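You operate a simulated robot arm through the tools that you are given. There is no shell and no other tool.

Carry out the task below with a simulated robot arm. There is one attempt and no reset: what you move stays moved.

Task
Jog both bottles to the stop arm, then lift them onto the shelf.
Fine: the control shelf; jog slowly; drive off before you lift; the arm stays down. Set down upright: white band test bottle, green band test bottle.
Where things are to end (x, y in the base frame): white band test bottle within 0.06 m of [0.48, 0.2]; green band test bottle within 0.06 m of [0.48, 0.33].

The check looks at the end state, three seconds after you hand in, the way a careful person would. Anything else that was tipped, shoved, dropped, spilled or broken makes it a failure.

Robot
A 6-joint arm with a two-finger parallel gripper, fixed in place. Base frame: the origin is on the floor under the middle of its stand, x ahead of it, y to its left, z up. Readings come in m, degrees, newtons and seconds.
With the tool pointing down near the work surface it reaches from about 0.3 to 0.66 m from the base axis. Its first joint turns from -115.0 to 115.0 degrees. Payload 3.43 kg.
Tool frame: the origin (TCP) lies between the finger pads and is the grasp point; the fingertips stand 0.034 m ahead of it; z points along the fingers, y is the line along which they close. Largest opening 0.128 m; finger width 0.024, thickness 0.012; the body of the gripper, 0.048 by 0.13 m, starts 0.096 m behind the TCP.
Orientation is that of the tool frame in the base frame, as a unit quaternion [x, y, z, w]. With the fingers straight down and closing along the base's y, the tool's x points along the base's -x, its y along +y and its z along -z.

Tools
- The arm moves only by the tool send_rows. Its argument "moves" is a list of rows, each an object (a shift or turn left out is 0, a gripper value left out holds the last) with "xyz": the shift along the tool's x, y, z in m, a list of three; "rotation": the turn, a rotation vector about the tool's x, y, z in rad, a list of three. In form: [{"xyz": [dx, dy, dz], "rotation": [rx, ry, rz]}, ...]. A call has 1 to 20 rows; each row is the pose to reach, as a shift and turn from the pose commanded when the call began, along the tool's axes at that moment. "gripper" is the finger opening in m, from 0 to 0.128, set as the call begins (left out, the last holds). A row lasts 0.2 s, in which the tool goes at most 0.05 m and 8.6 degrees; a call with a longer step from one row to the next is refused whole, and so is a gripper value outside its range. Where a pose cannot be reached the arm comes as near as it can. A force on the tool above 40 N (or 10 N above the force at the start of the call, whichever is more), or a blocked arm, ends the call early, and 0.2 s more pass. Each finger travels about 0.153 m/s and halts on what it meets, pressing with about 38 N; the grip force reading is that of the motor and also rises with nothing between the fingers. The clock runs only during rows and for 0.2 s after the last one: add rows that repeat a pose to give the fingers time. The reply holds the time, the measured pose of the TCP, the force on the tool along the base axes, the opening and the grip force, in the units named above and with some noise, with the torque about the TCP (base axes, N m) and any sound that the robot's microphone picked up, and new pictures: "show" is both (left out), scene, wrist or none.
- Cameras (640 x 400 px; columns grow to the right, rows downward): "scene" is fixed at [0.0499, 0.5007, 1.6983]; the picture's right is [-0.82, -0.57, 0.00], its down [-0.37, 0.53, -0.77] and it looks along [0.44, -0.63, -0.64] (base axes); focal length 328 px, centre (320, 200). "wrist" rides on the gripper at [0.076, -0.011, -0.16] in the tool frame; the picture's right is [0.15, 0.99, 0.00], its down [-0.88, 0.13, -0.46] and it looks along [-0.45, 0.07, 0.89] (tool axes); focal length 234 px, centre (320, 200). There is no depth. A picture from a camera that has moved, and an enlarged one, comes with that camera's place and axes in the base frame and with its lens.
- slide_trunk(by): slides the trunk up (or, below 0, down) by that many m; the arm rides with it, the base frame stays. It gives what a move gives, with no picture.
- zoom(camera, box): a new picture of the part [left, top, right, bottom] of that camera's present view, enlarged. It takes no simulated time.
- hand_in(): hands the job in; it is judged then, once.

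Nothing tells you positions but the pictures and the camera data. Unless the task says otherwise, let go and move clear before handing in.

The tools are called after "Call:" as name(argument=value, ...) on one line, values as JSON. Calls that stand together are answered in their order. send_rows: Moves the arm, as the interface text tells. Its arguments: {"type":"object","properties":{"moves":{"type":"array"},"gripper":{"type":"number"},"show":{"type":"string","enum":["both","scene","wrist","none"]}},"required":["moves"]} The other tools are called the same way: slide_trunk (by) moves the trunk up or down; zoom (camera, box) takes an enlarged picture of a part of a camera's view; hand_in () hands the job in.

At the start:

```text
time_s: 0.0
ee_pos: [0.3925, -0.2058, 1.2971]
tcp_rot: [0.0, 1.0, 0.001, 0.0]
force: [-0.2, -0.2, -0.5]
torque: [-0.03, 0.0, -0.03]
width: 0.1279
grasp_force: 0.1
trunk travel left (down, up): [-0.9, 0.09]
```

scene: 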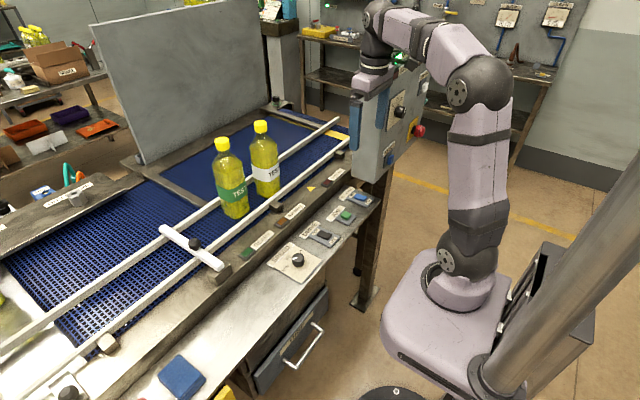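
wrist: 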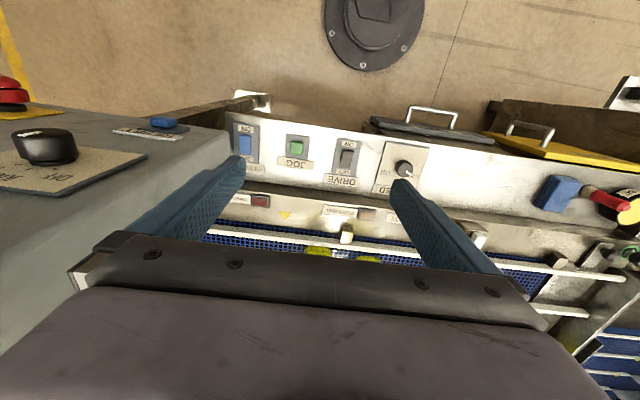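

I see a conveyor with two yellow test bottles (green band and white band), a stop arm across the belt, a front control ledge with rocker switches and a dial, and a control panel to the right. I'll zoom in to read the labels before moving anything.

Call:
zoom(camera="scene", box=[200, 160, 400, 285])

Call:
zoom(camera="scene", box=[140, 110, 340, 235])

Call:
zoom(camera="wrist", box=[200, 80, 440, 230])

Call:
zoom(camera="scene", box=[320, 60, 480, 160])

Call:
zoom(camera="scene", box=[0, 200, 320, 400])

Call:
zoom(camera="wrist", box=[0, 50, 240, 200])

```text
3.20 times, centred on (300, 222) of scene
camera zoom: at [0.0499, 0.5007, 1.6983], right [-0.82, -0.57, 0.0], down [-0.37, 0.53, -0.77], along [0.44, -0.63, -0.64], focal length 1050 px, centre (384, 128)
```

zoom: 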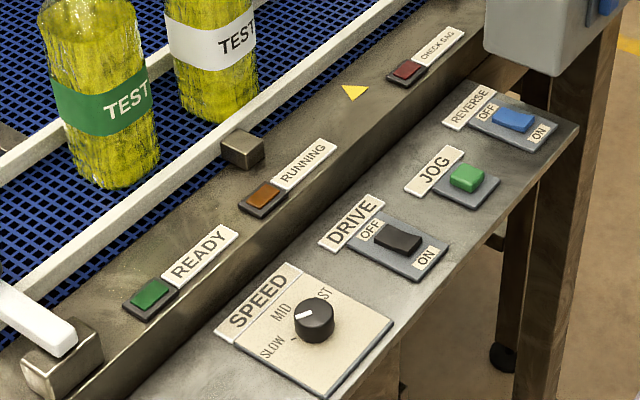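

```text
3.20 times, centred on (240, 172) of scene
camera zoom: at [0.0499, 0.5007, 1.6983], right [-0.82, -0.57, 0.0], down [-0.37, 0.53, -0.77], along [0.44, -0.63, -0.64], focal length 1050 px, centre (576, 288)
```

zoom: 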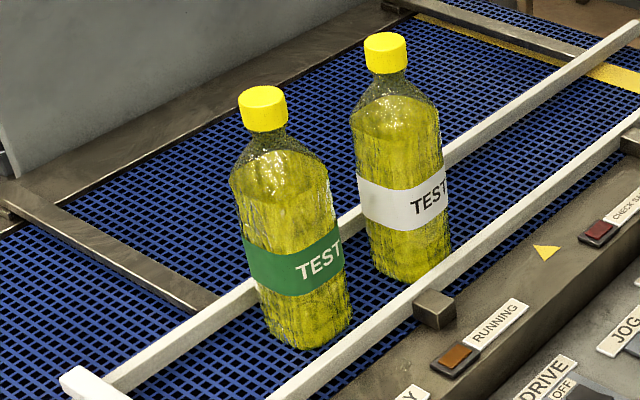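

```text
2.67 times, centred on (320, 155) of wrist
camera zoom: at [0.3161, -0.2165, 1.4545], right [-0.15, 0.99, 0.0], down [0.88, 0.13, 0.46], along [0.45, 0.07, -0.89], focal length 624 px, centre (320, 320)
```

zoom: 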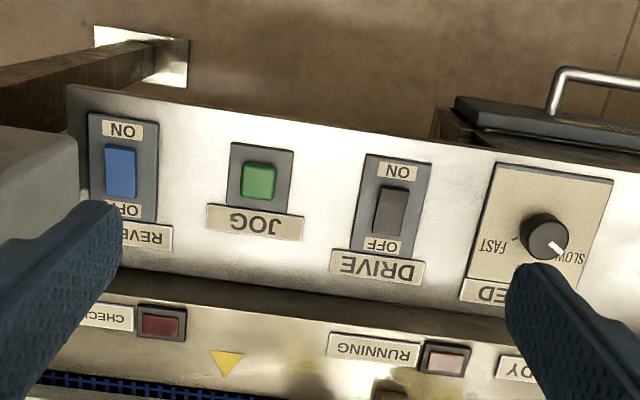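

```text
4.00 times, centred on (400, 110) of scene
camera zoom: at [0.0499, 0.5007, 1.6983], right [-0.82, -0.57, 0.0], down [-0.37, 0.53, -0.77], along [0.44, -0.63, -0.64], focal length 1313 px, centre (0, 560)
```

zoom: 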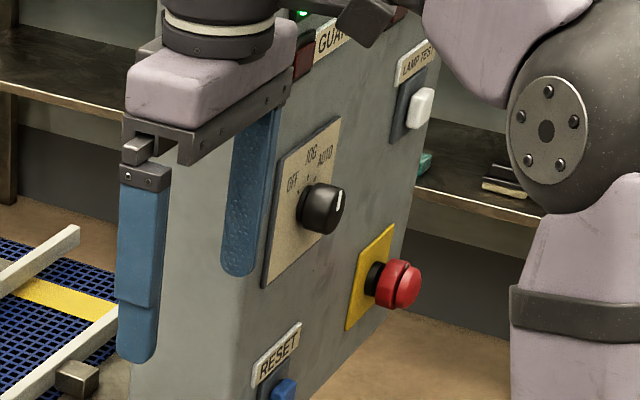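

```text
2.00 times, centred on (160, 300) of scene
camera zoom: at [0.0499, 0.5007, 1.6983], right [-0.82, -0.57, 0.0], down [-0.37, 0.53, -0.77], along [0.44, -0.63, -0.64], focal length 656 px, centre (640, 0)
```

zoom: 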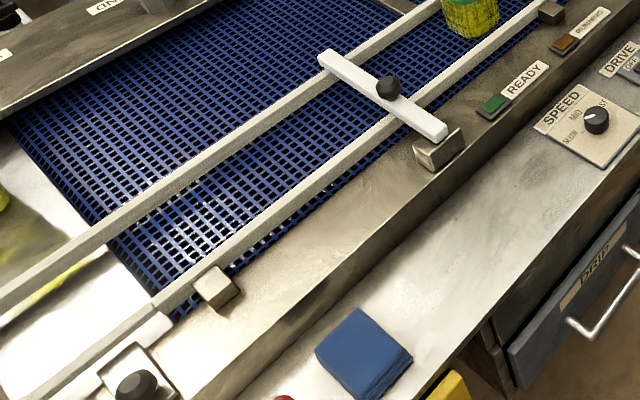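

```text
2.67 times, centred on (120, 125) of wrist
camera zoom: at [0.3161, -0.2165, 1.4545], right [-0.15, 0.99, 0.0], down [0.88, 0.13, 0.46], along [0.45, 0.07, -0.89], focal length 624 px, centre (853, 400)
```

zoom: 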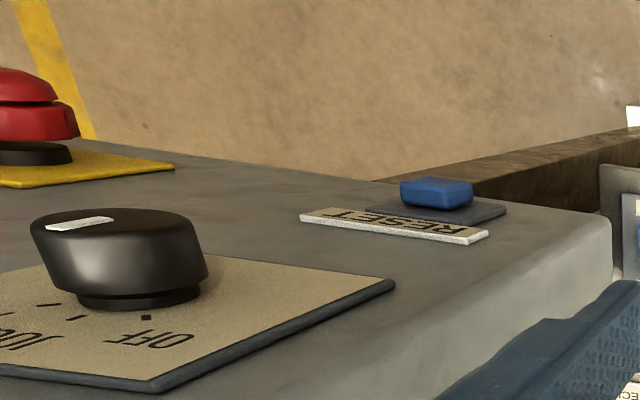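

The control shelf sits at about z≈0.91 and x≈0.42–0.53, and the belt is at x≈0.75. The JOG button is near (0.46, -0.25). I'll zoom closer on the speed dial, drive and reverse switches, mode selector, and lamps before acting.

Call:
zoom(camera="scene", box=[264, 230, 328, 270])

Call:
zoom(camera="scene", box=[300, 180, 380, 230])

Call:
zoom(camera="scene", box=[376, 84, 440, 140])

Call:
zoom(camera="wrist", box=[0, 110, 96, 200])

Call:
zoom(camera="wrist", box=[370, 130, 434, 200])

Call:
zoom(camera="scene", box=[230, 160, 358, 260])

Call:
zoom(camera="scene", box=[150, 205, 250, 290])

Call:
zoom(camera="scene", box=[380, 30, 444, 80])

```text
10.00 times, centred on (296, 250) of scene
camera zoom: at [0.0499, 0.5007, 1.6983], right [-0.82, -0.57, 0.0], down [-0.37, 0.53, -0.77], along [0.44, -0.63, -0.64], focal length 3282 px, centre (560, -300)
```

zoom: 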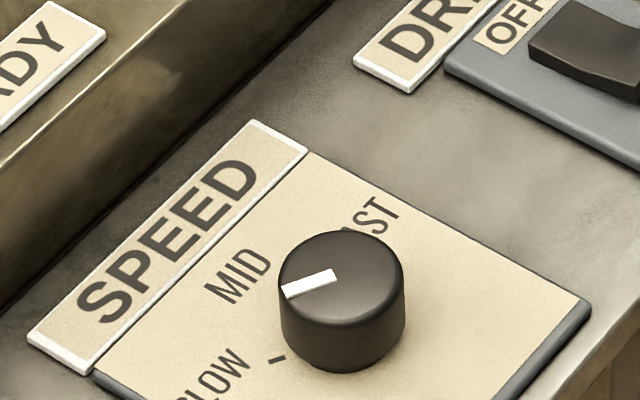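

```text
8.00 times, centred on (340, 205) of scene
camera zoom: at [0.0499, 0.5007, 1.6983], right [-0.82, -0.57, 0.0], down [-0.37, 0.53, -0.77], along [0.44, -0.63, -0.64], focal length 2625 px, centre (160, 160)
```

zoom: 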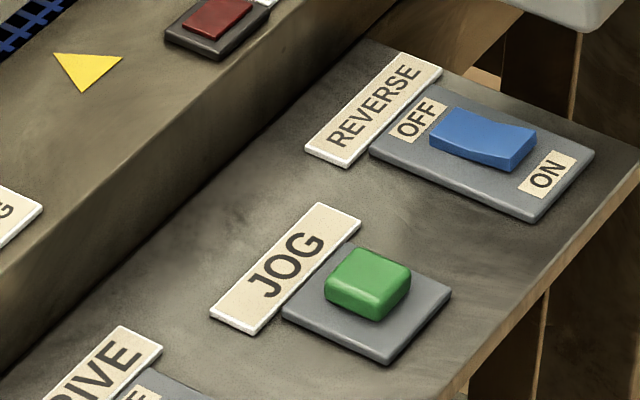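

```text
7.14 times, centred on (408, 112) of scene
camera zoom: at [0.0499, 0.5007, 1.6983], right [-0.82, -0.57, 0.0], down [-0.37, 0.53, -0.77], along [0.44, -0.63, -0.64], focal length 2344 px, centre (-309, 829)
```

zoom: 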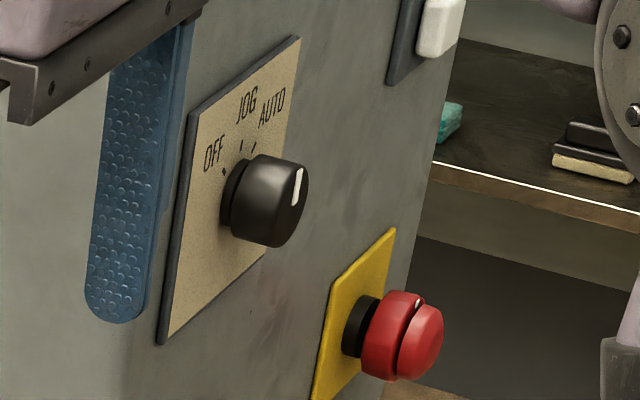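

```text
4.44 times, centred on (48, 155) of wrist
camera zoom: at [0.3161, -0.2165, 1.4545], right [-0.15, 0.99, 0.0], down [0.88, 0.13, 0.46], along [0.45, 0.07, -0.89], focal length 1041 px, centre (1529, 400)
```

zoom: 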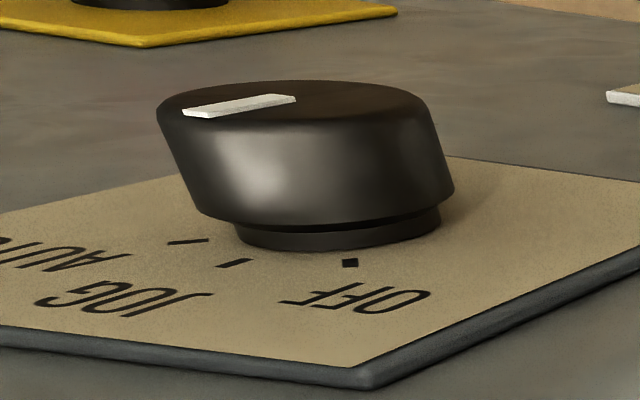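

```text
5.71 times, centred on (402, 165) of wrist
camera zoom: at [0.3161, -0.2165, 1.4545], right [-0.15, 0.99, 0.0], down [0.88, 0.13, 0.46], along [0.45, 0.07, -0.89], focal length 1338 px, centre (-149, 400)
```

zoom: 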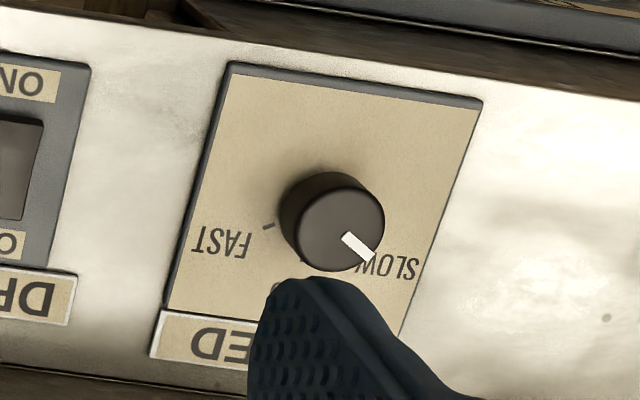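

```text
4.00 times, centred on (294, 210) of scene
camera zoom: at [0.0499, 0.5007, 1.6983], right [-0.82, -0.57, 0.0], down [-0.37, 0.53, -0.77], along [0.44, -0.63, -0.64], focal length 1313 px, centre (424, 160)
```

zoom: 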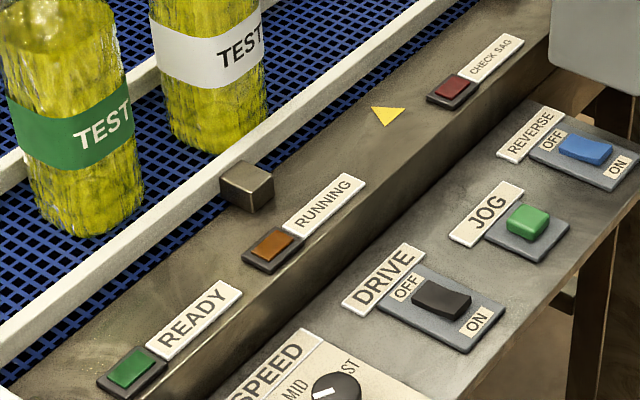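

```text
4.71 times, centred on (200, 248) of scene
camera zoom: at [0.0499, 0.5007, 1.6983], right [-0.82, -0.57, 0.0], down [-0.37, 0.53, -0.77], along [0.44, -0.63, -0.64], focal length 1544 px, centre (885, -24)
```

zoom: 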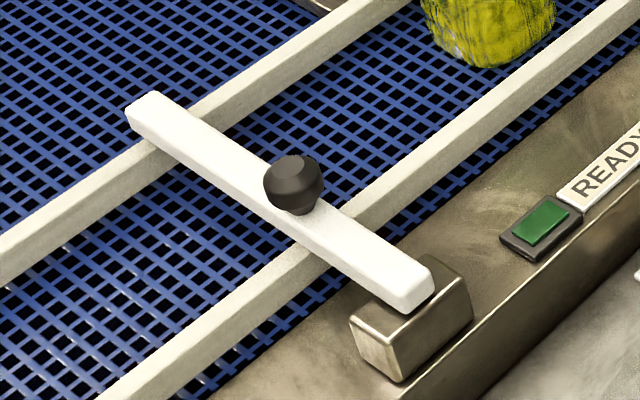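

```text
8.00 times, centred on (412, 55) of scene
camera zoom: at [0.0499, 0.5007, 1.6983], right [-0.82, -0.57, 0.0], down [-0.37, 0.53, -0.77], along [0.44, -0.63, -0.64], focal length 2625 px, centre (-416, 1360)
```

zoom: 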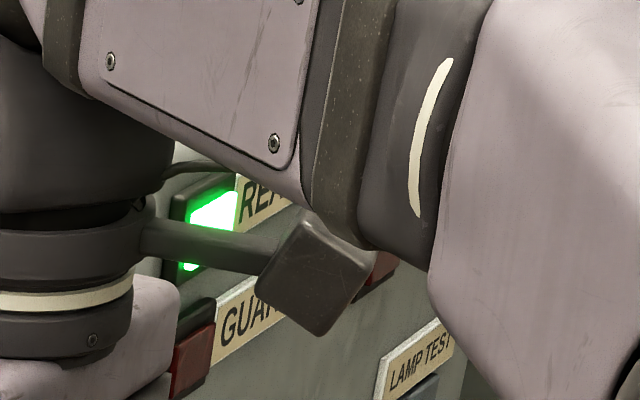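

Speed already points at SLOW, and the mode selector appears to be at or near JOG. I want a closer look at the drive and reverse rockers, and at the shelf area around the targets.

Call:
zoom(camera="scene", box=[300, 222, 348, 252])

Call:
zoom(camera="scene", box=[336, 182, 384, 212])

Call:
zoom(camera="wrist", box=[320, 130, 384, 200])

Call:
zoom(camera="wrist", box=[220, 100, 320, 180])

Call:
zoom(camera="scene", box=[60, 300, 280, 400])

Call:
zoom(camera="wrist", box=[440, 130, 640, 330])

```text
13.33 times, centred on (324, 237) of scene
camera zoom: at [0.0499, 0.5007, 1.6983], right [-0.82, -0.57, 0.0], down [-0.37, 0.53, -0.77], along [0.44, -0.63, -0.64], focal length 4375 px, centre (267, -293)
```

zoom: 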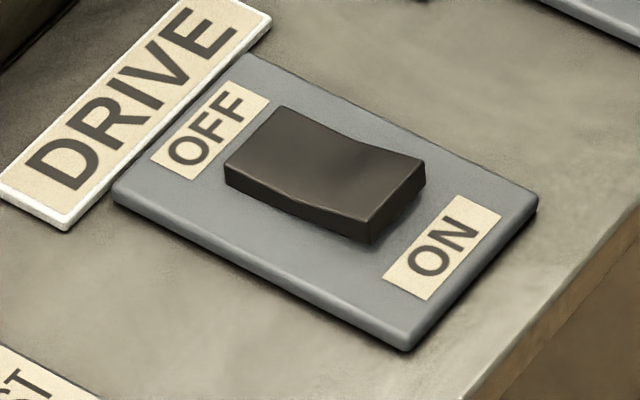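

```text
13.33 times, centred on (360, 197) of scene
camera zoom: at [0.0499, 0.5007, 1.6983], right [-0.82, -0.57, 0.0], down [-0.37, 0.53, -0.77], along [0.44, -0.63, -0.64], focal length 4375 px, centre (-213, 240)
```

zoom: 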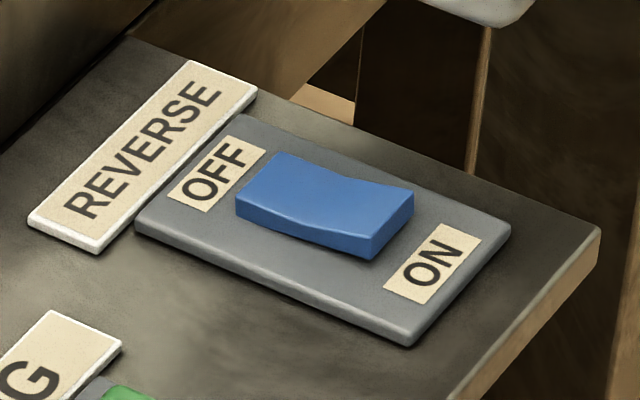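

```text
5.71 times, centred on (352, 165) of wrist
camera zoom: at [0.3161, -0.2165, 1.4545], right [-0.15, 0.99, 0.0], down [0.88, 0.13, 0.46], along [0.45, 0.07, -0.89], focal length 1338 px, centre (137, 400)
```

zoom: 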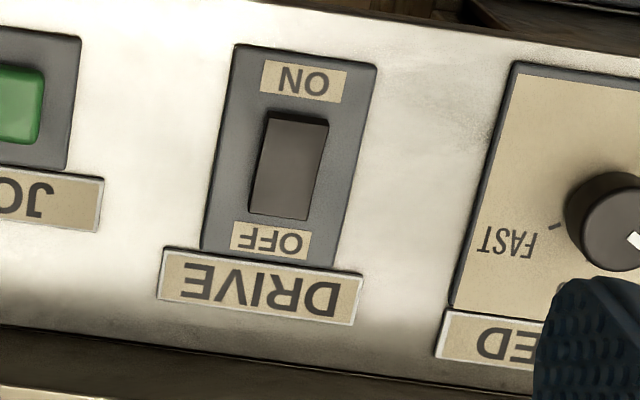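

```text
5.00 times, centred on (270, 140) of wrist
camera zoom: at [0.3161, -0.2165, 1.4545], right [-0.15, 0.99, 0.0], down [0.88, 0.13, 0.46], along [0.45, 0.07, -0.89], focal length 1171 px, centre (570, 500)
```

zoom: 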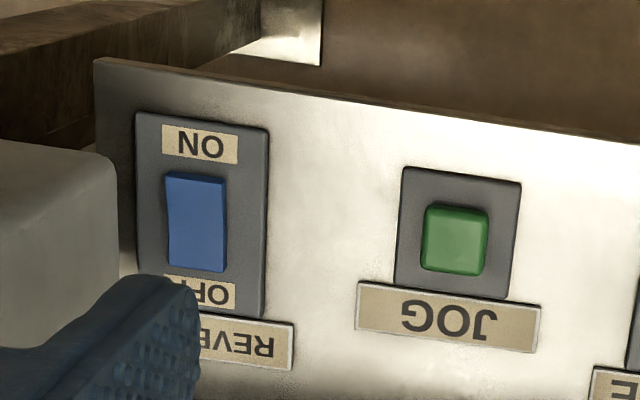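

```text
2.91 times, centred on (170, 350) of scene
camera zoom: at [0.0499, 0.5007, 1.6983], right [-0.82, -0.57, 0.0], down [-0.37, 0.53, -0.77], along [0.44, -0.63, -0.64], focal length 955 px, centre (756, -236)
```

zoom: 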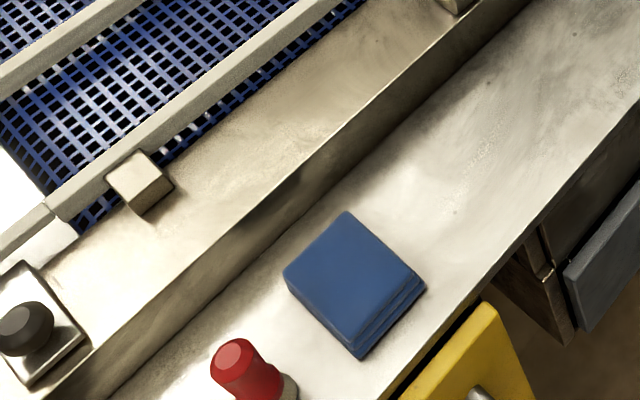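

```text
2.00 times, centred on (540, 230) of wrist
camera zoom: at [0.3161, -0.2165, 1.4545], right [-0.15, 0.99, 0.0], down [0.88, 0.13, 0.46], along [0.45, 0.07, -0.89], focal length 468 px, centre (-120, 140)
```

zoom: 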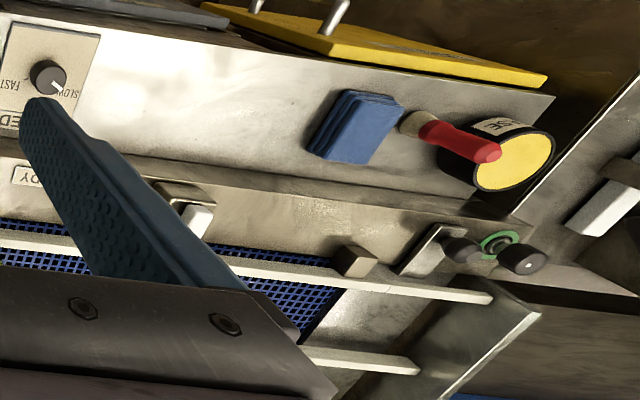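

Both rockers read OFF (the OFF ends are pressed), the speed is at SLOW, and the stop arm is down. I'll close the gripper and move slowly to a point above the JOG button, then check clearance to the cabinet.

Call:
send_rows(moves=[{"xyz": [-0.015, -0.008, 0.0]}, {"xyz": [-0.03, -0.018, 0.02]}, {"xyz": [-0.045, -0.028, 0.05]}, {"xyz": [-0.06, -0.036, 0.085]}, {"xyz": [-0.0695, -0.042, 0.12]}, {"xyz": [-0.0695, -0.042, 0.155]}, {"xyz": [-0.0695, -0.042, 0.19]}, {"xyz": [-0.0695, -0.042, 0.22]}], gripper=0.0)

```text
time_s: 1.8
ee_pos: [0.4627, -0.2477, 1.0766]
tcp_rot: [0.0, 1.0, 0.0, -0.001]
force: [-0.6, -1.2, 0.2]
torque: [0.0, 0.01, 0.01]
width: 0.0002
grasp_force: 32.9
trunk travel left (down, up): [-0.9, 0.09]
camera wrist: at [0.3863, -0.2598, 1.2349], right [-0.15, 0.99, 0.0], down [0.88, 0.13, 0.46], along [0.45, 0.07, -0.89], focal length 234 px, centre (320, 200)
```

scene: 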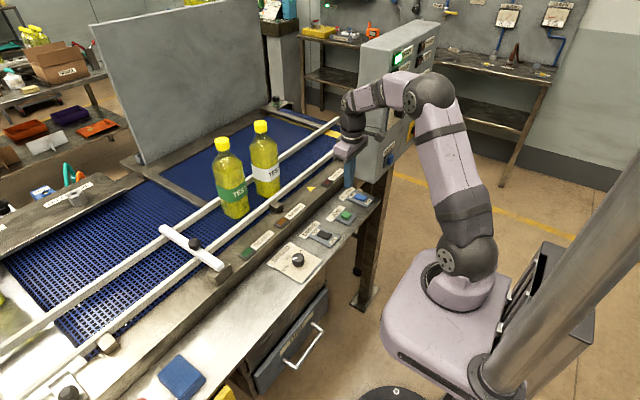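
wrist: 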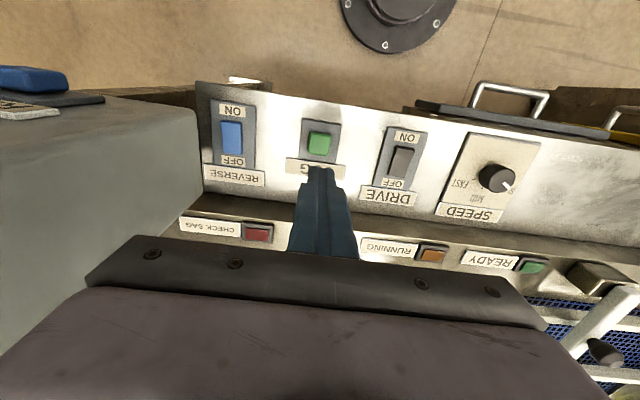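

The fingertips line up directly above the JOG button, about 12 cm over it. I'll check the mode selector and the cabinet lamps from this view before pressing.

Call:
zoom(camera="scene", box=[360, 20, 456, 90])

Call:
zoom(camera="scene", box=[360, 90, 440, 150])

Call:
zoom(camera="scene", box=[310, 140, 400, 230])

```text
5.71 times, centred on (408, 55) of scene
camera zoom: at [0.0499, 0.5007, 1.6983], right [-0.82, -0.57, 0.0], down [-0.37, 0.53, -0.77], along [0.44, -0.63, -0.64], focal length 1875 px, centre (-183, 1029)
```

zoom: 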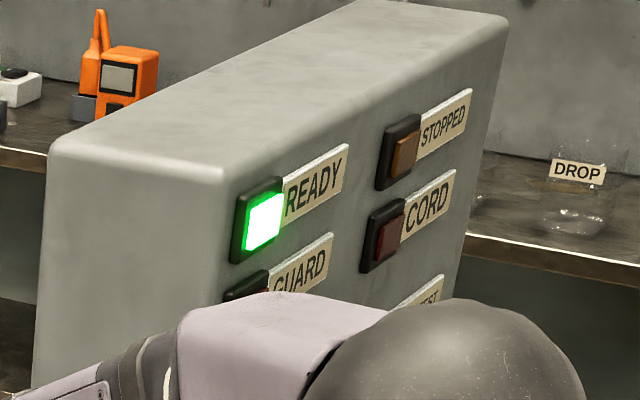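

```text
6.67 times, centred on (400, 120) of scene
camera zoom: at [0.0499, 0.5007, 1.6983], right [-0.82, -0.57, 0.0], down [-0.37, 0.53, -0.77], along [0.44, -0.63, -0.64], focal length 2188 px, centre (-213, 733)
```

zoom: 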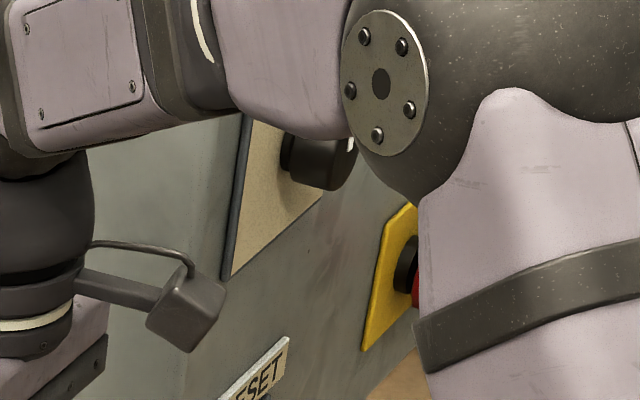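

```text
4.44 times, centred on (355, 185) of scene
camera zoom: at [0.0499, 0.5007, 1.6983], right [-0.82, -0.57, 0.0], down [-0.37, 0.53, -0.77], along [0.44, -0.63, -0.64], focal length 1458 px, centre (164, 267)
```

zoom: 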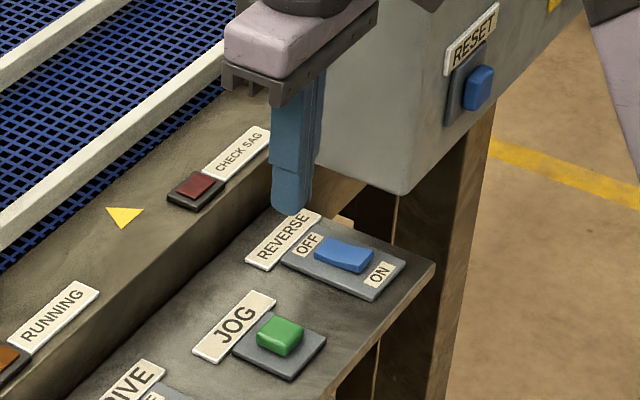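

The cabinet's READY lamp is lit, with no GUARD, CORD or STOPPED fault showing. I'll lower straight down to just above the JOG button and press gently to see how it responds.

Call:
send_rows(moves=[{"xyz": [0, 0, 0.03]}, {"xyz": [0, 0, 0.06]}, {"xyz": [0, 0, 0.085]}, {"xyz": [0, 0, 0.1]}, {"xyz": [0, 0, 0.108]}, {"xyz": [0, 0, 0.111]}])

```text
time_s: 3.2
ee_pos: [0.4608, -0.2492, 0.9645]
tcp_rot: [0.0, 1.0, 0.0, 0.0]
force: [0.2, -0.5, -0.2]
torque: [0.04, -0.02, -0.03]
width: 0.0001
grasp_force: 33.3
trunk travel left (down, up): [-0.9, 0.09]
camera wrist: at [0.3853, -0.2589, 1.1236], right [-0.15, 0.99, 0.0], down [0.88, 0.13, 0.46], along [0.45, 0.07, -0.89], focal length 234 px, centre (320, 200)
```

scene: 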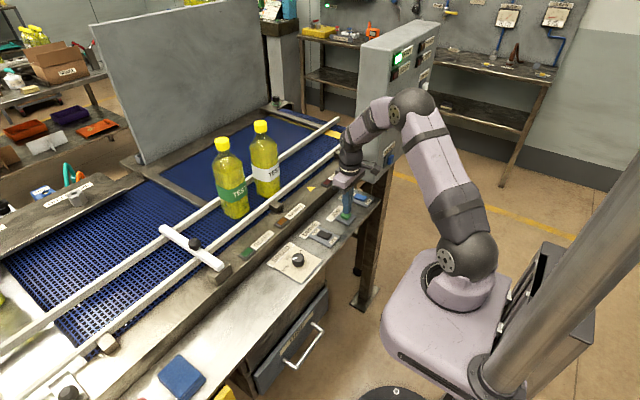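
wrist: 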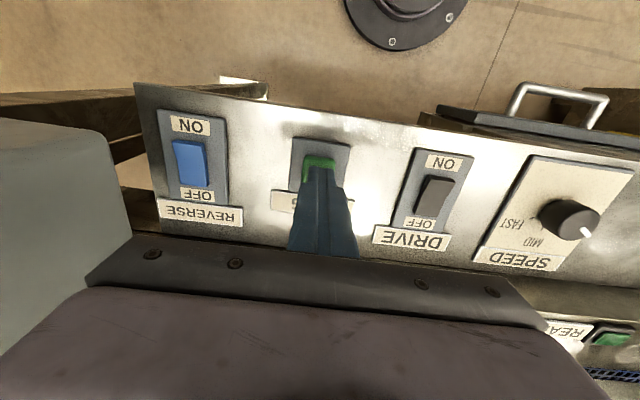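

The fingertips are at z≈0.93, just above the button. I'll press down a few millimetres at a time and hold briefly.

Call:
send_rows(moves=[{"xyz": [0, 0, 0.003]}, {"xyz": [0, 0, 0.006]}, {"xyz": [0, 0, 0.009]}, {"xyz": [0, 0, 0.011]}, {"xyz": [0, 0, 0.011]}])

```text
time_s: 4.4
ee_pos: [0.4613, -0.2492, 0.9556]
tcp_rot: [0.0, 1.0, 0.0, 0.0]
force: [-0.4, -0.1, 0.3]
torque: [0.01, -0.01, 0.02]
width: 0.0
grasp_force: 33.0
trunk travel left (down, up): [-0.9, 0.09]
camera wrist: at [0.3855, -0.259, 1.1129], right [-0.15, 0.99, 0.0], down [0.88, 0.13, 0.46], along [0.45, 0.07, -0.89], focal length 234 px, centre (320, 200)
```

scene: 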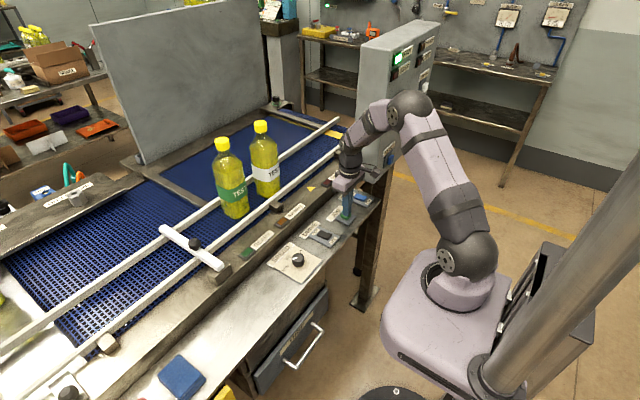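
wrist: 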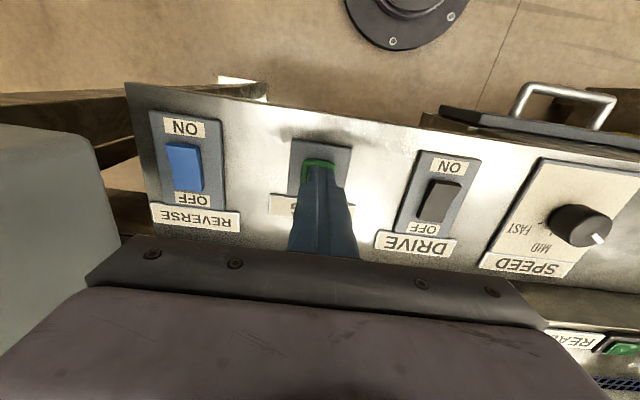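

No contact yet, and the tips are at z≈0.921. I'll continue in 2 mm steps.

Call:
send_rows(moves=[{"xyz": [0, 0, 0.002]}, {"xyz": [0, 0, 0.004]}, {"xyz": [0, 0, 0.006]}, {"xyz": [0, 0, 0.008]}, {"xyz": [0, 0, 0.008]}], show="scene")

```text
time_s: 5.6
ee_pos: [0.4616, -0.248, 0.9483]
tcp_rot: [0.0, 1.0, -0.001, 0.001]
force: [0.4, -1.8, 6.5]
torque: [-0.09, -0.04, 0.02]
width: 0.0002
grasp_force: 33.1
trunk travel left (down, up): [-0.9, 0.09]
heard: click
```

scene: 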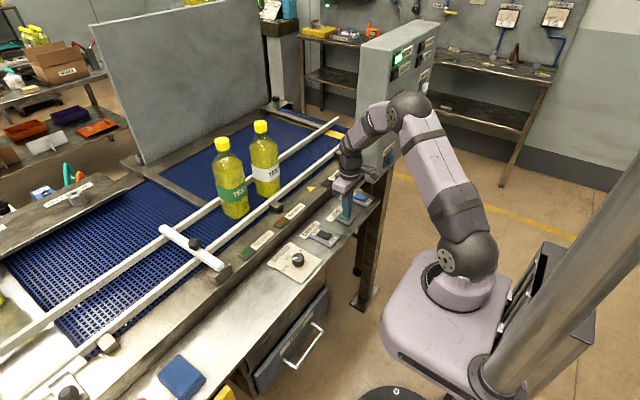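

I heard a click, so the button is pressed at TCP z≈0.948. The bottles don't seem to have moved, so I'll hold a moment and check the lamps.

Call:
send_rows(moves=[{"xyz": [0, 0, 0.0]}, {"xyz": [0, 0, 0.0]}, {"xyz": [0, 0, 0.0]}], show="scene")

Call:
zoom(camera="scene", box=[200, 110, 400, 260])

Call:
zoom(camera="scene", box=[360, 20, 456, 90])

```text
time_s: 6.4
ee_pos: [0.4616, -0.249, 0.948]
tcp_rot: [0.0, 1.0, 0.0, 0.001]
force: [0.9, -3.5, 7.5]
torque: [-0.09, -0.05, -0.01]
width: 0.0
grasp_force: 33.4
trunk travel left (down, up): [-0.9, 0.09]
```

scene: 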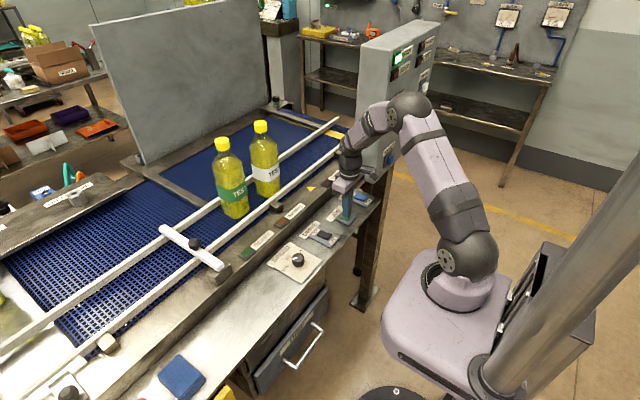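

```text
2.67 times, centred on (300, 185) of scene
camera zoom: at [0.0499, 0.5007, 1.6983], right [-0.82, -0.57, 0.0], down [-0.37, 0.53, -0.77], along [0.44, -0.63, -0.64], focal length 875 px, centre (373, 240)
```

zoom: 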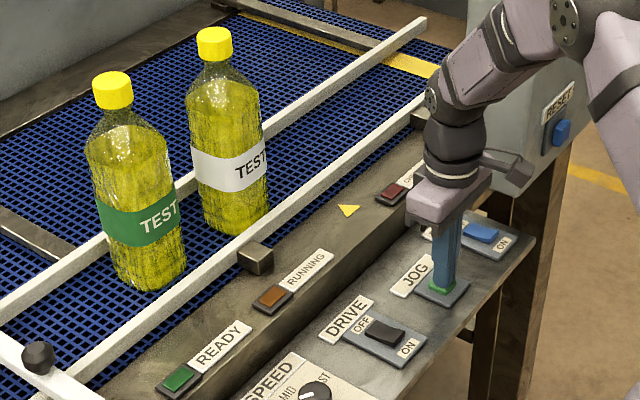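

```text
5.71 times, centred on (408, 55) of scene
camera zoom: at [0.0499, 0.5007, 1.6983], right [-0.82, -0.57, 0.0], down [-0.37, 0.53, -0.77], along [0.44, -0.63, -0.64], focal length 1875 px, centre (-183, 1029)
```

zoom: 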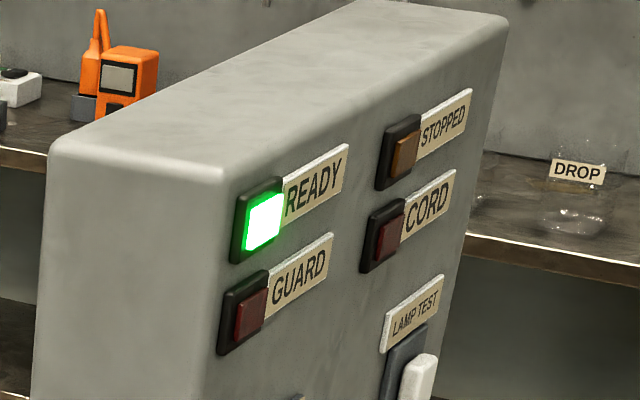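

The click registered but the belt didn't move. The DRIVE rocker is OFF, and my geometry puts the mode pointer straight up at JOG. I'll release JOG and move over the ON end of the DRIVE rocker at about (0.456, -0.128).

Call:
send_rows(moves=[{"xyz": [0, 0, -0.01]}, {"xyz": [0, 0, -0.03]}, {"xyz": [0, 0, -0.05]}, {"xyz": [0.002, 0.04, -0.05]}, {"xyz": [0.004, 0.08, -0.05]}, {"xyz": [0.0056, 0.115, -0.05]}, {"xyz": [0.0056, 0.121, -0.05]}])

```text
time_s: 8.0
ee_pos: [0.4566, -0.1262, 0.9962]
tcp_rot: [0.001, 1.0, -0.001, -0.001]
force: [0.6, -0.2, 0.5]
torque: [0.03, -0.02, 0.02]
width: 0.0003
grasp_force: 32.8
trunk travel left (down, up): [-0.9, 0.09]
camera wrist: at [0.3802, -0.1375, 1.154], right [-0.15, 0.99, 0.0], down [0.88, 0.13, 0.46], along [0.45, 0.07, -0.89], focal length 234 px, centre (320, 200)
```

scene: 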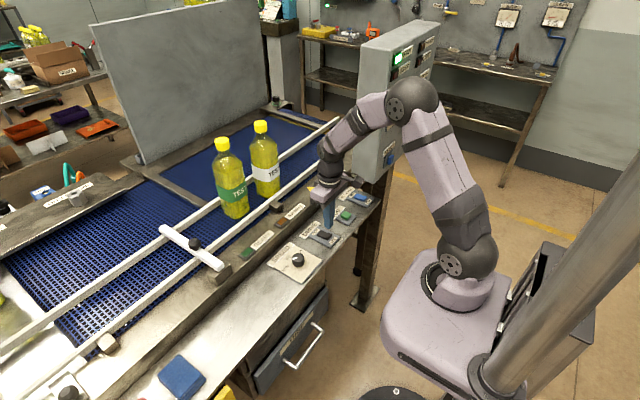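
wrist: 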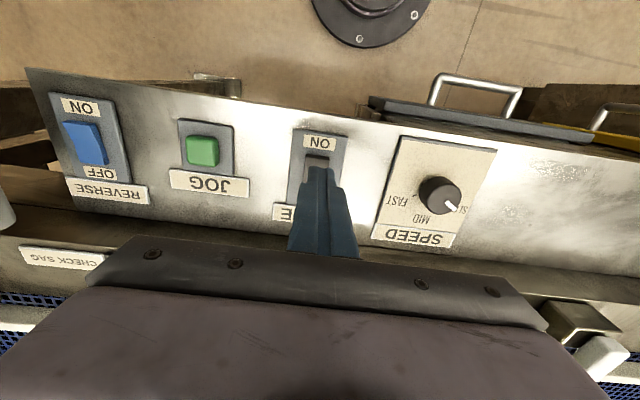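

The tool is over the ON half of the rocker. Before I energise the drive, I'll confirm the speed dial once more from this clearer view.

Call:
zoom(camera="wrist", box=[370, 130, 510, 255])

Call:
zoom(camera="wrist", box=[280, 120, 380, 200])

Call:
zoom(camera="scene", box=[370, 80, 430, 130])

```text
3.20 times, centred on (440, 192) of wrist
camera zoom: at [0.3802, -0.1375, 1.154], right [-0.15, 0.99, 0.0], down [0.88, 0.13, 0.46], along [0.45, 0.07, -0.89], focal length 749 px, centre (-64, 224)
```

zoom: 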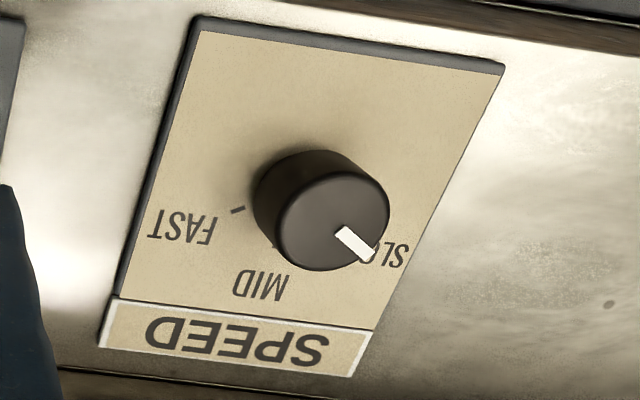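

```text
5.00 times, centred on (330, 160) of wrist
camera zoom: at [0.3802, -0.1375, 1.154], right [-0.15, 0.99, 0.0], down [0.88, 0.13, 0.46], along [0.45, 0.07, -0.89], focal length 1171 px, centre (270, 400)
```

zoom: 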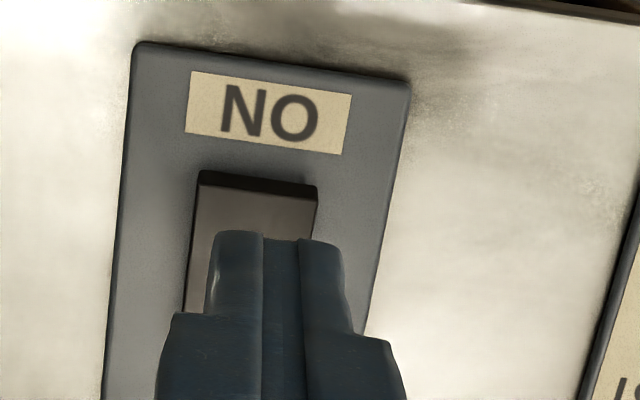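

```text
8.00 times, centred on (400, 105) of scene
camera zoom: at [0.0499, 0.5007, 1.6983], right [-0.82, -0.57, 0.0], down [-0.37, 0.53, -0.77], along [0.44, -0.63, -0.64], focal length 2625 px, centre (-320, 960)
```

zoom: 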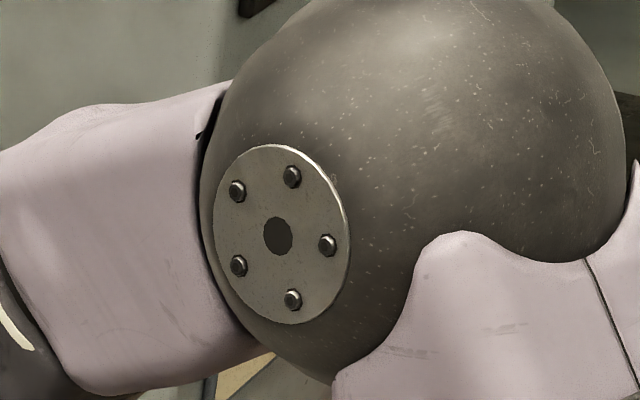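

The speed is at SLOW. I'll now press the ON end of the DRIVE rocker, a few millimetres at a time.

Call:
send_rows(moves=[{"xyz": [0, 0, 0.02]}, {"xyz": [0, 0, 0.032]}, {"xyz": [0, 0, 0.036]}, {"xyz": [0, 0, 0.039]}, {"xyz": [0, 0, 0.042]}, {"xyz": [0, 0, 0.045]}, {"xyz": [0, 0, 0.048]}, {"xyz": [0, 0, 0.048]}], show="scene")

```text
time_s: 9.8
ee_pos: [0.4563, -0.1274, 0.9496]
tcp_rot: [0.0, 1.0, 0.0, 0.0]
force: [-1.1, -0.2, 3.0]
torque: [-0.01, -0.04, 0.02]
width: 0.0
grasp_force: 33.1
trunk travel left (down, up): [-0.9, 0.09]
```

scene: 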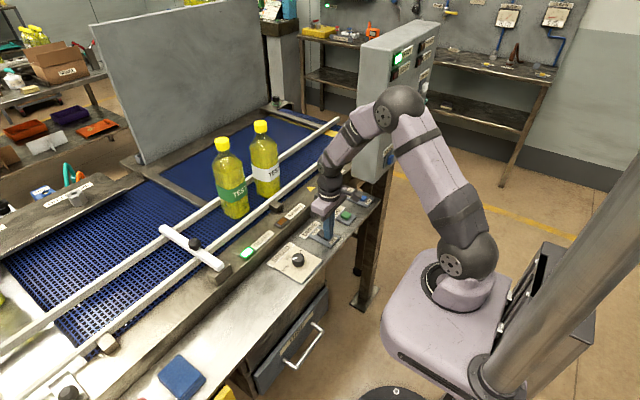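

Call:
zoom(camera="scene", box=[200, 130, 400, 280])

Call:
zoom(camera="scene", box=[300, 215, 356, 255])

```text
2.67 times, centred on (300, 205) of scene
camera zoom: at [0.0499, 0.5007, 1.6983], right [-0.82, -0.57, 0.0], down [-0.37, 0.53, -0.77], along [0.44, -0.63, -0.64], focal length 875 px, centre (373, 187)
```

zoom: 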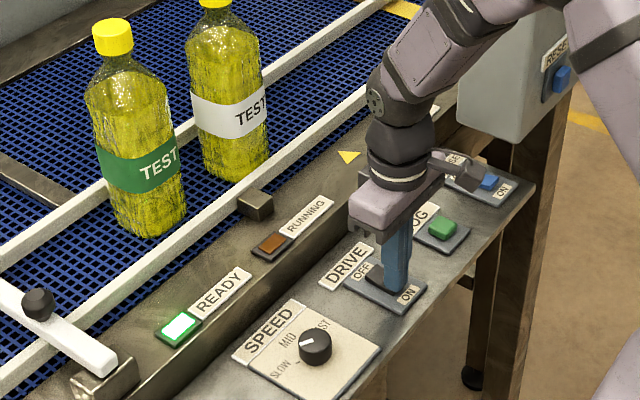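

```text
10.00 times, centred on (328, 235) of scene
camera zoom: at [0.0499, 0.5007, 1.6983], right [-0.82, -0.57, 0.0], down [-0.37, 0.53, -0.77], along [0.44, -0.63, -0.64], focal length 3282 px, centre (240, -150)
```

zoom: 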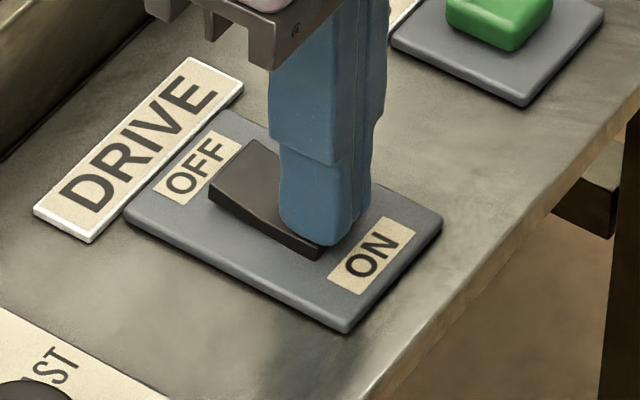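

DRIVE is ON, the READY lamp on the frame is lit, and the belt is stationary as expected in jog mode. I'll lift off and go back above the JOG button.

Call:
send_rows(moves=[{"xyz": [0, 0, -0.015]}, {"xyz": [0, 0, -0.035]}, {"xyz": [0, 0, -0.045]}, {"xyz": [-0.002, -0.04, -0.045]}, {"xyz": [-0.004, -0.08, -0.045]}, {"xyz": [-0.0053, -0.115, -0.045]}, {"xyz": [-0.0053, -0.1212, -0.045]}, {"xyz": [-0.0053, -0.1212, -0.03]}, {"xyz": [-0.0053, -0.1212, -0.015]}])

Call:
zoom(camera="scene", box=[200, 130, 400, 280])

```text
time_s: 11.8
ee_pos: [0.4604, -0.2466, 0.9638]
tcp_rot: [0.0, 1.0, 0.001, 0.0]
force: [-1.0, -0.8, 0.8]
torque: [0.0, -0.04, -0.02]
width: 0.0
grasp_force: 32.8
trunk travel left (down, up): [-0.9, 0.09]
camera wrist: at [0.3856, -0.2578, 1.1213], right [-0.15, 0.99, 0.0], down [0.88, 0.13, 0.46], along [0.45, 0.07, -0.89], focal length 234 px, centre (320, 200)
```

scene: 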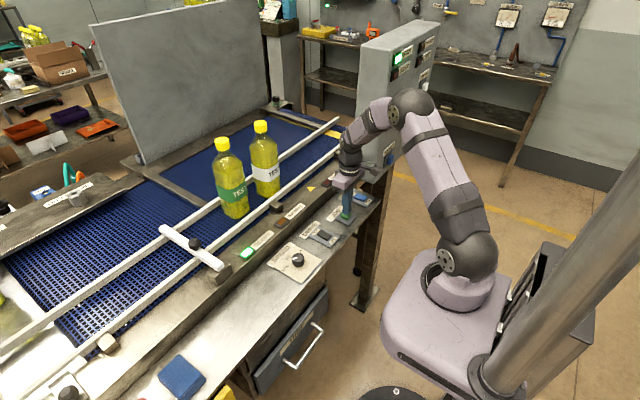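
wrist: 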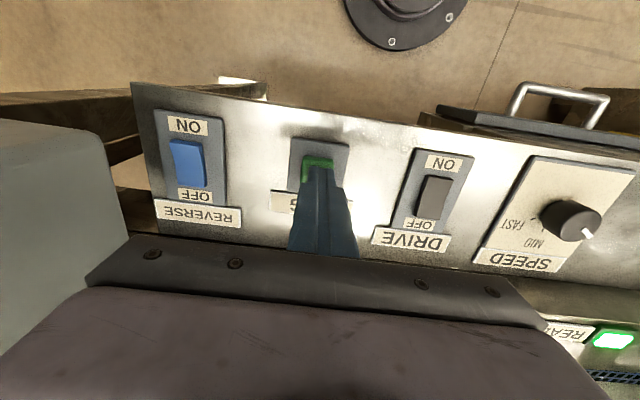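

```text
2.67 times, centred on (300, 205) of scene
camera zoom: at [0.0499, 0.5007, 1.6983], right [-0.82, -0.57, 0.0], down [-0.37, 0.53, -0.77], along [0.44, -0.63, -0.64], focal length 875 px, centre (373, 187)
```

zoom: 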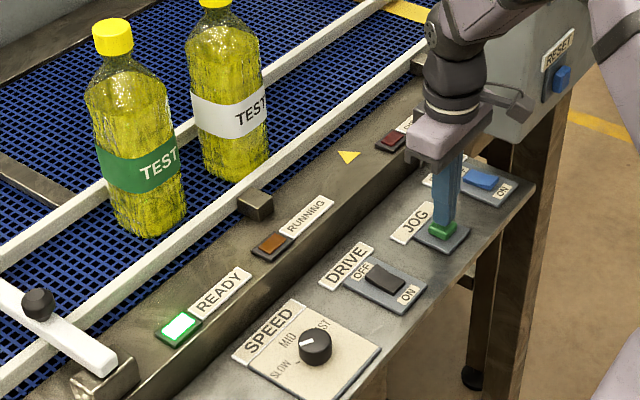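

The tool is over JOG with the drive ON. I'll tap JOG briefly, pressing and then releasing in the same call, to measure the belt speed.

Call:
send_rows(moves=[{"xyz": [0, 0, 0.007]}, {"xyz": [0, 0, 0.013]}, {"xyz": [0, 0, 0.0165]}, {"xyz": [0, 0, 0.0165]}, {"xyz": [0, 0, 0.008]}, {"xyz": [0, 0, 0.0]}], show="scene")

Call:
zoom(camera="scene", box=[140, 110, 340, 285])

```text
time_s: 13.2
ee_pos: [0.4611, -0.2472, 0.9625]
tcp_rot: [0.001, 1.0, -0.001, -0.001]
force: [-0.3, -0.2, -0.5]
torque: [0.03, -0.01, -0.02]
width: 0.0003
grasp_force: 33.2
trunk travel left (down, up): [-0.9, 0.09]
heard: click
```

scene: 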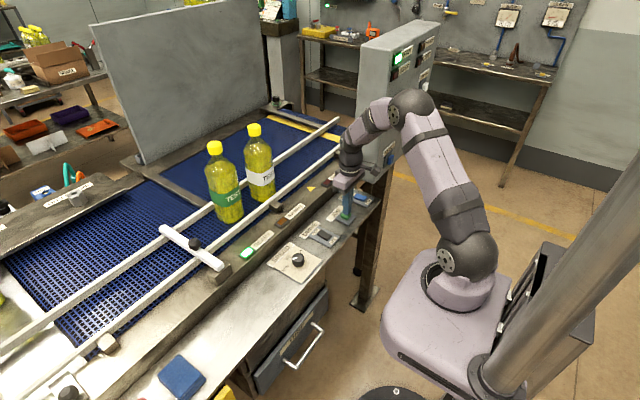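

```text
2.29 times, centred on (240, 198) of scene
camera zoom: at [0.0499, 0.5007, 1.6983], right [-0.82, -0.57, 0.0], down [-0.37, 0.53, -0.77], along [0.44, -0.63, -0.64], focal length 750 px, centre (503, 206)
```

zoom: 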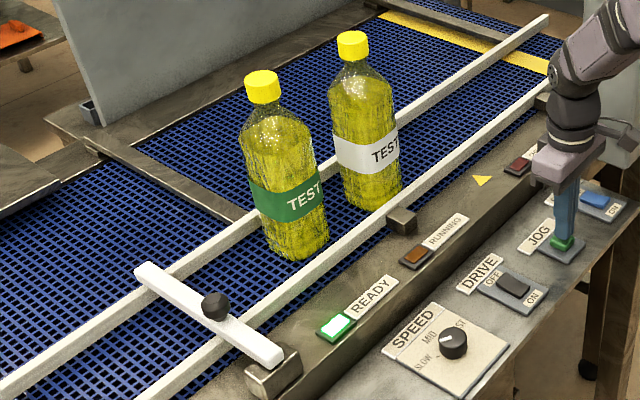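

The belt moves the bottles toward the stop arm: that tap advanced them about 2.6 cm, so roughly 0.05 m/s. Green still has about 13 cm to go, so I'll hold JOG for around 1.6 s, release, and check.

Call:
send_rows(moves=[{"xyz": [0, 0, 0.007]}, {"xyz": [0, 0, 0.013]}, {"xyz": [0, 0, 0.0165]}, {"xyz": [0, 0, 0.0165]}, {"xyz": [0, 0, 0.0165]}, {"xyz": [0, 0, 0.0165]}, {"xyz": [0, 0, 0.0165]}, {"xyz": [0, 0, 0.0165]}, {"xyz": [0, 0, 0.0165]}, {"xyz": [0, 0, 0.008]}, {"xyz": [0, 0, 0.0]}], show="scene")

Call:
zoom(camera="scene", box=[140, 110, 340, 285])

```text
time_s: 15.6
ee_pos: [0.4606, -0.2479, 0.9619]
tcp_rot: [0.0, 1.0, -0.001, -0.001]
force: [-0.7, 0.5, 0.9]
torque: [0.0, 0.0, 0.01]
width: 0.0
grasp_force: 33.1
trunk travel left (down, up): [-0.9, 0.09]
heard: click
```

scene: 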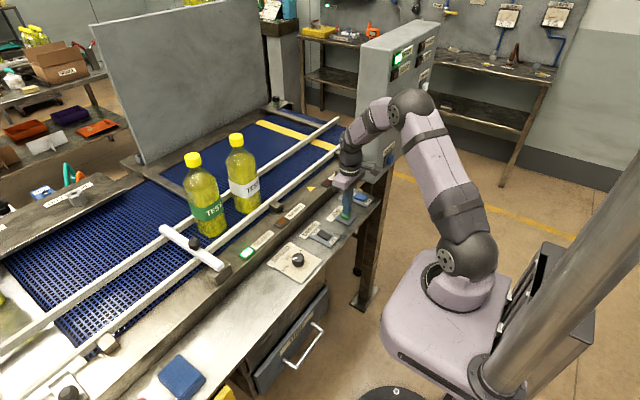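

```text
2.29 times, centred on (240, 198) of scene
camera zoom: at [0.0499, 0.5007, 1.6983], right [-0.82, -0.57, 0.0], down [-0.37, 0.53, -0.77], along [0.44, -0.63, -0.64], focal length 750 px, centre (503, 206)
```

zoom: 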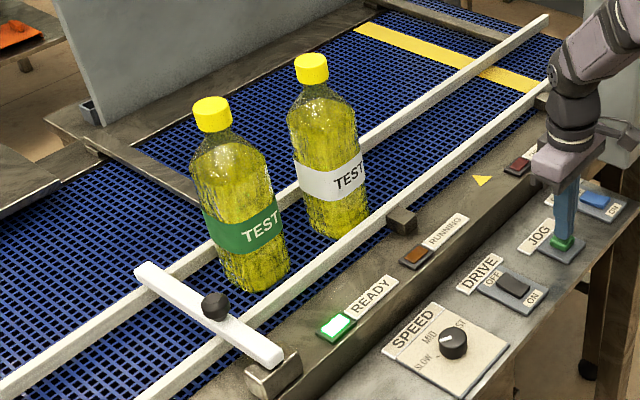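

The speed is steady at about 0.05 m/s, and green is now at y≈0.07, roughly 6 cm from the stop. I'll hold about 0.9 s more.

Call:
send_rows(moves=[{"xyz": [0, 0, 0.007]}, {"xyz": [0, 0, 0.013]}, {"xyz": [0, 0, 0.0165]}, {"xyz": [0, 0, 0.0165]}, {"xyz": [0, 0, 0.0165]}, {"xyz": [0, 0, 0.0165]}, {"xyz": [0, 0, 0.008]}, {"xyz": [0, 0, 0.0]}], show="scene")

Call:
zoom(camera="scene", box=[140, 110, 340, 285])

```text
time_s: 17.4
ee_pos: [0.4597, -0.2473, 0.9619]
tcp_rot: [0.0, 1.0, 0.0, -0.001]
force: [0.3, 0.1, 0.3]
torque: [0.01, 0.0, 0.01]
width: 0.0001
grasp_force: 33.1
trunk travel left (down, up): [-0.9, 0.09]
heard: click
```

scene: 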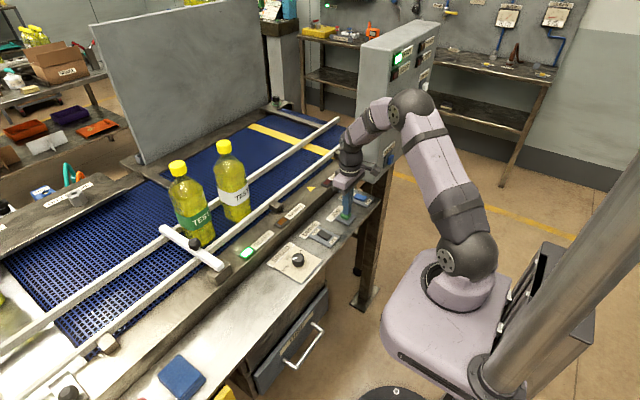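

```text
2.29 times, centred on (240, 198) of scene
camera zoom: at [0.0499, 0.5007, 1.6983], right [-0.82, -0.57, 0.0], down [-0.37, 0.53, -0.77], along [0.44, -0.63, -0.64], focal length 750 px, centre (503, 206)
```

zoom: 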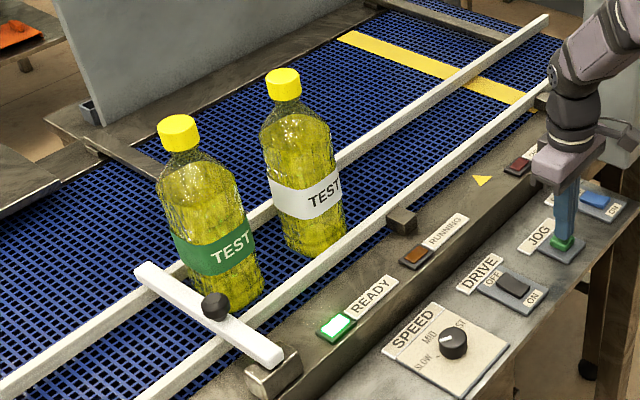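

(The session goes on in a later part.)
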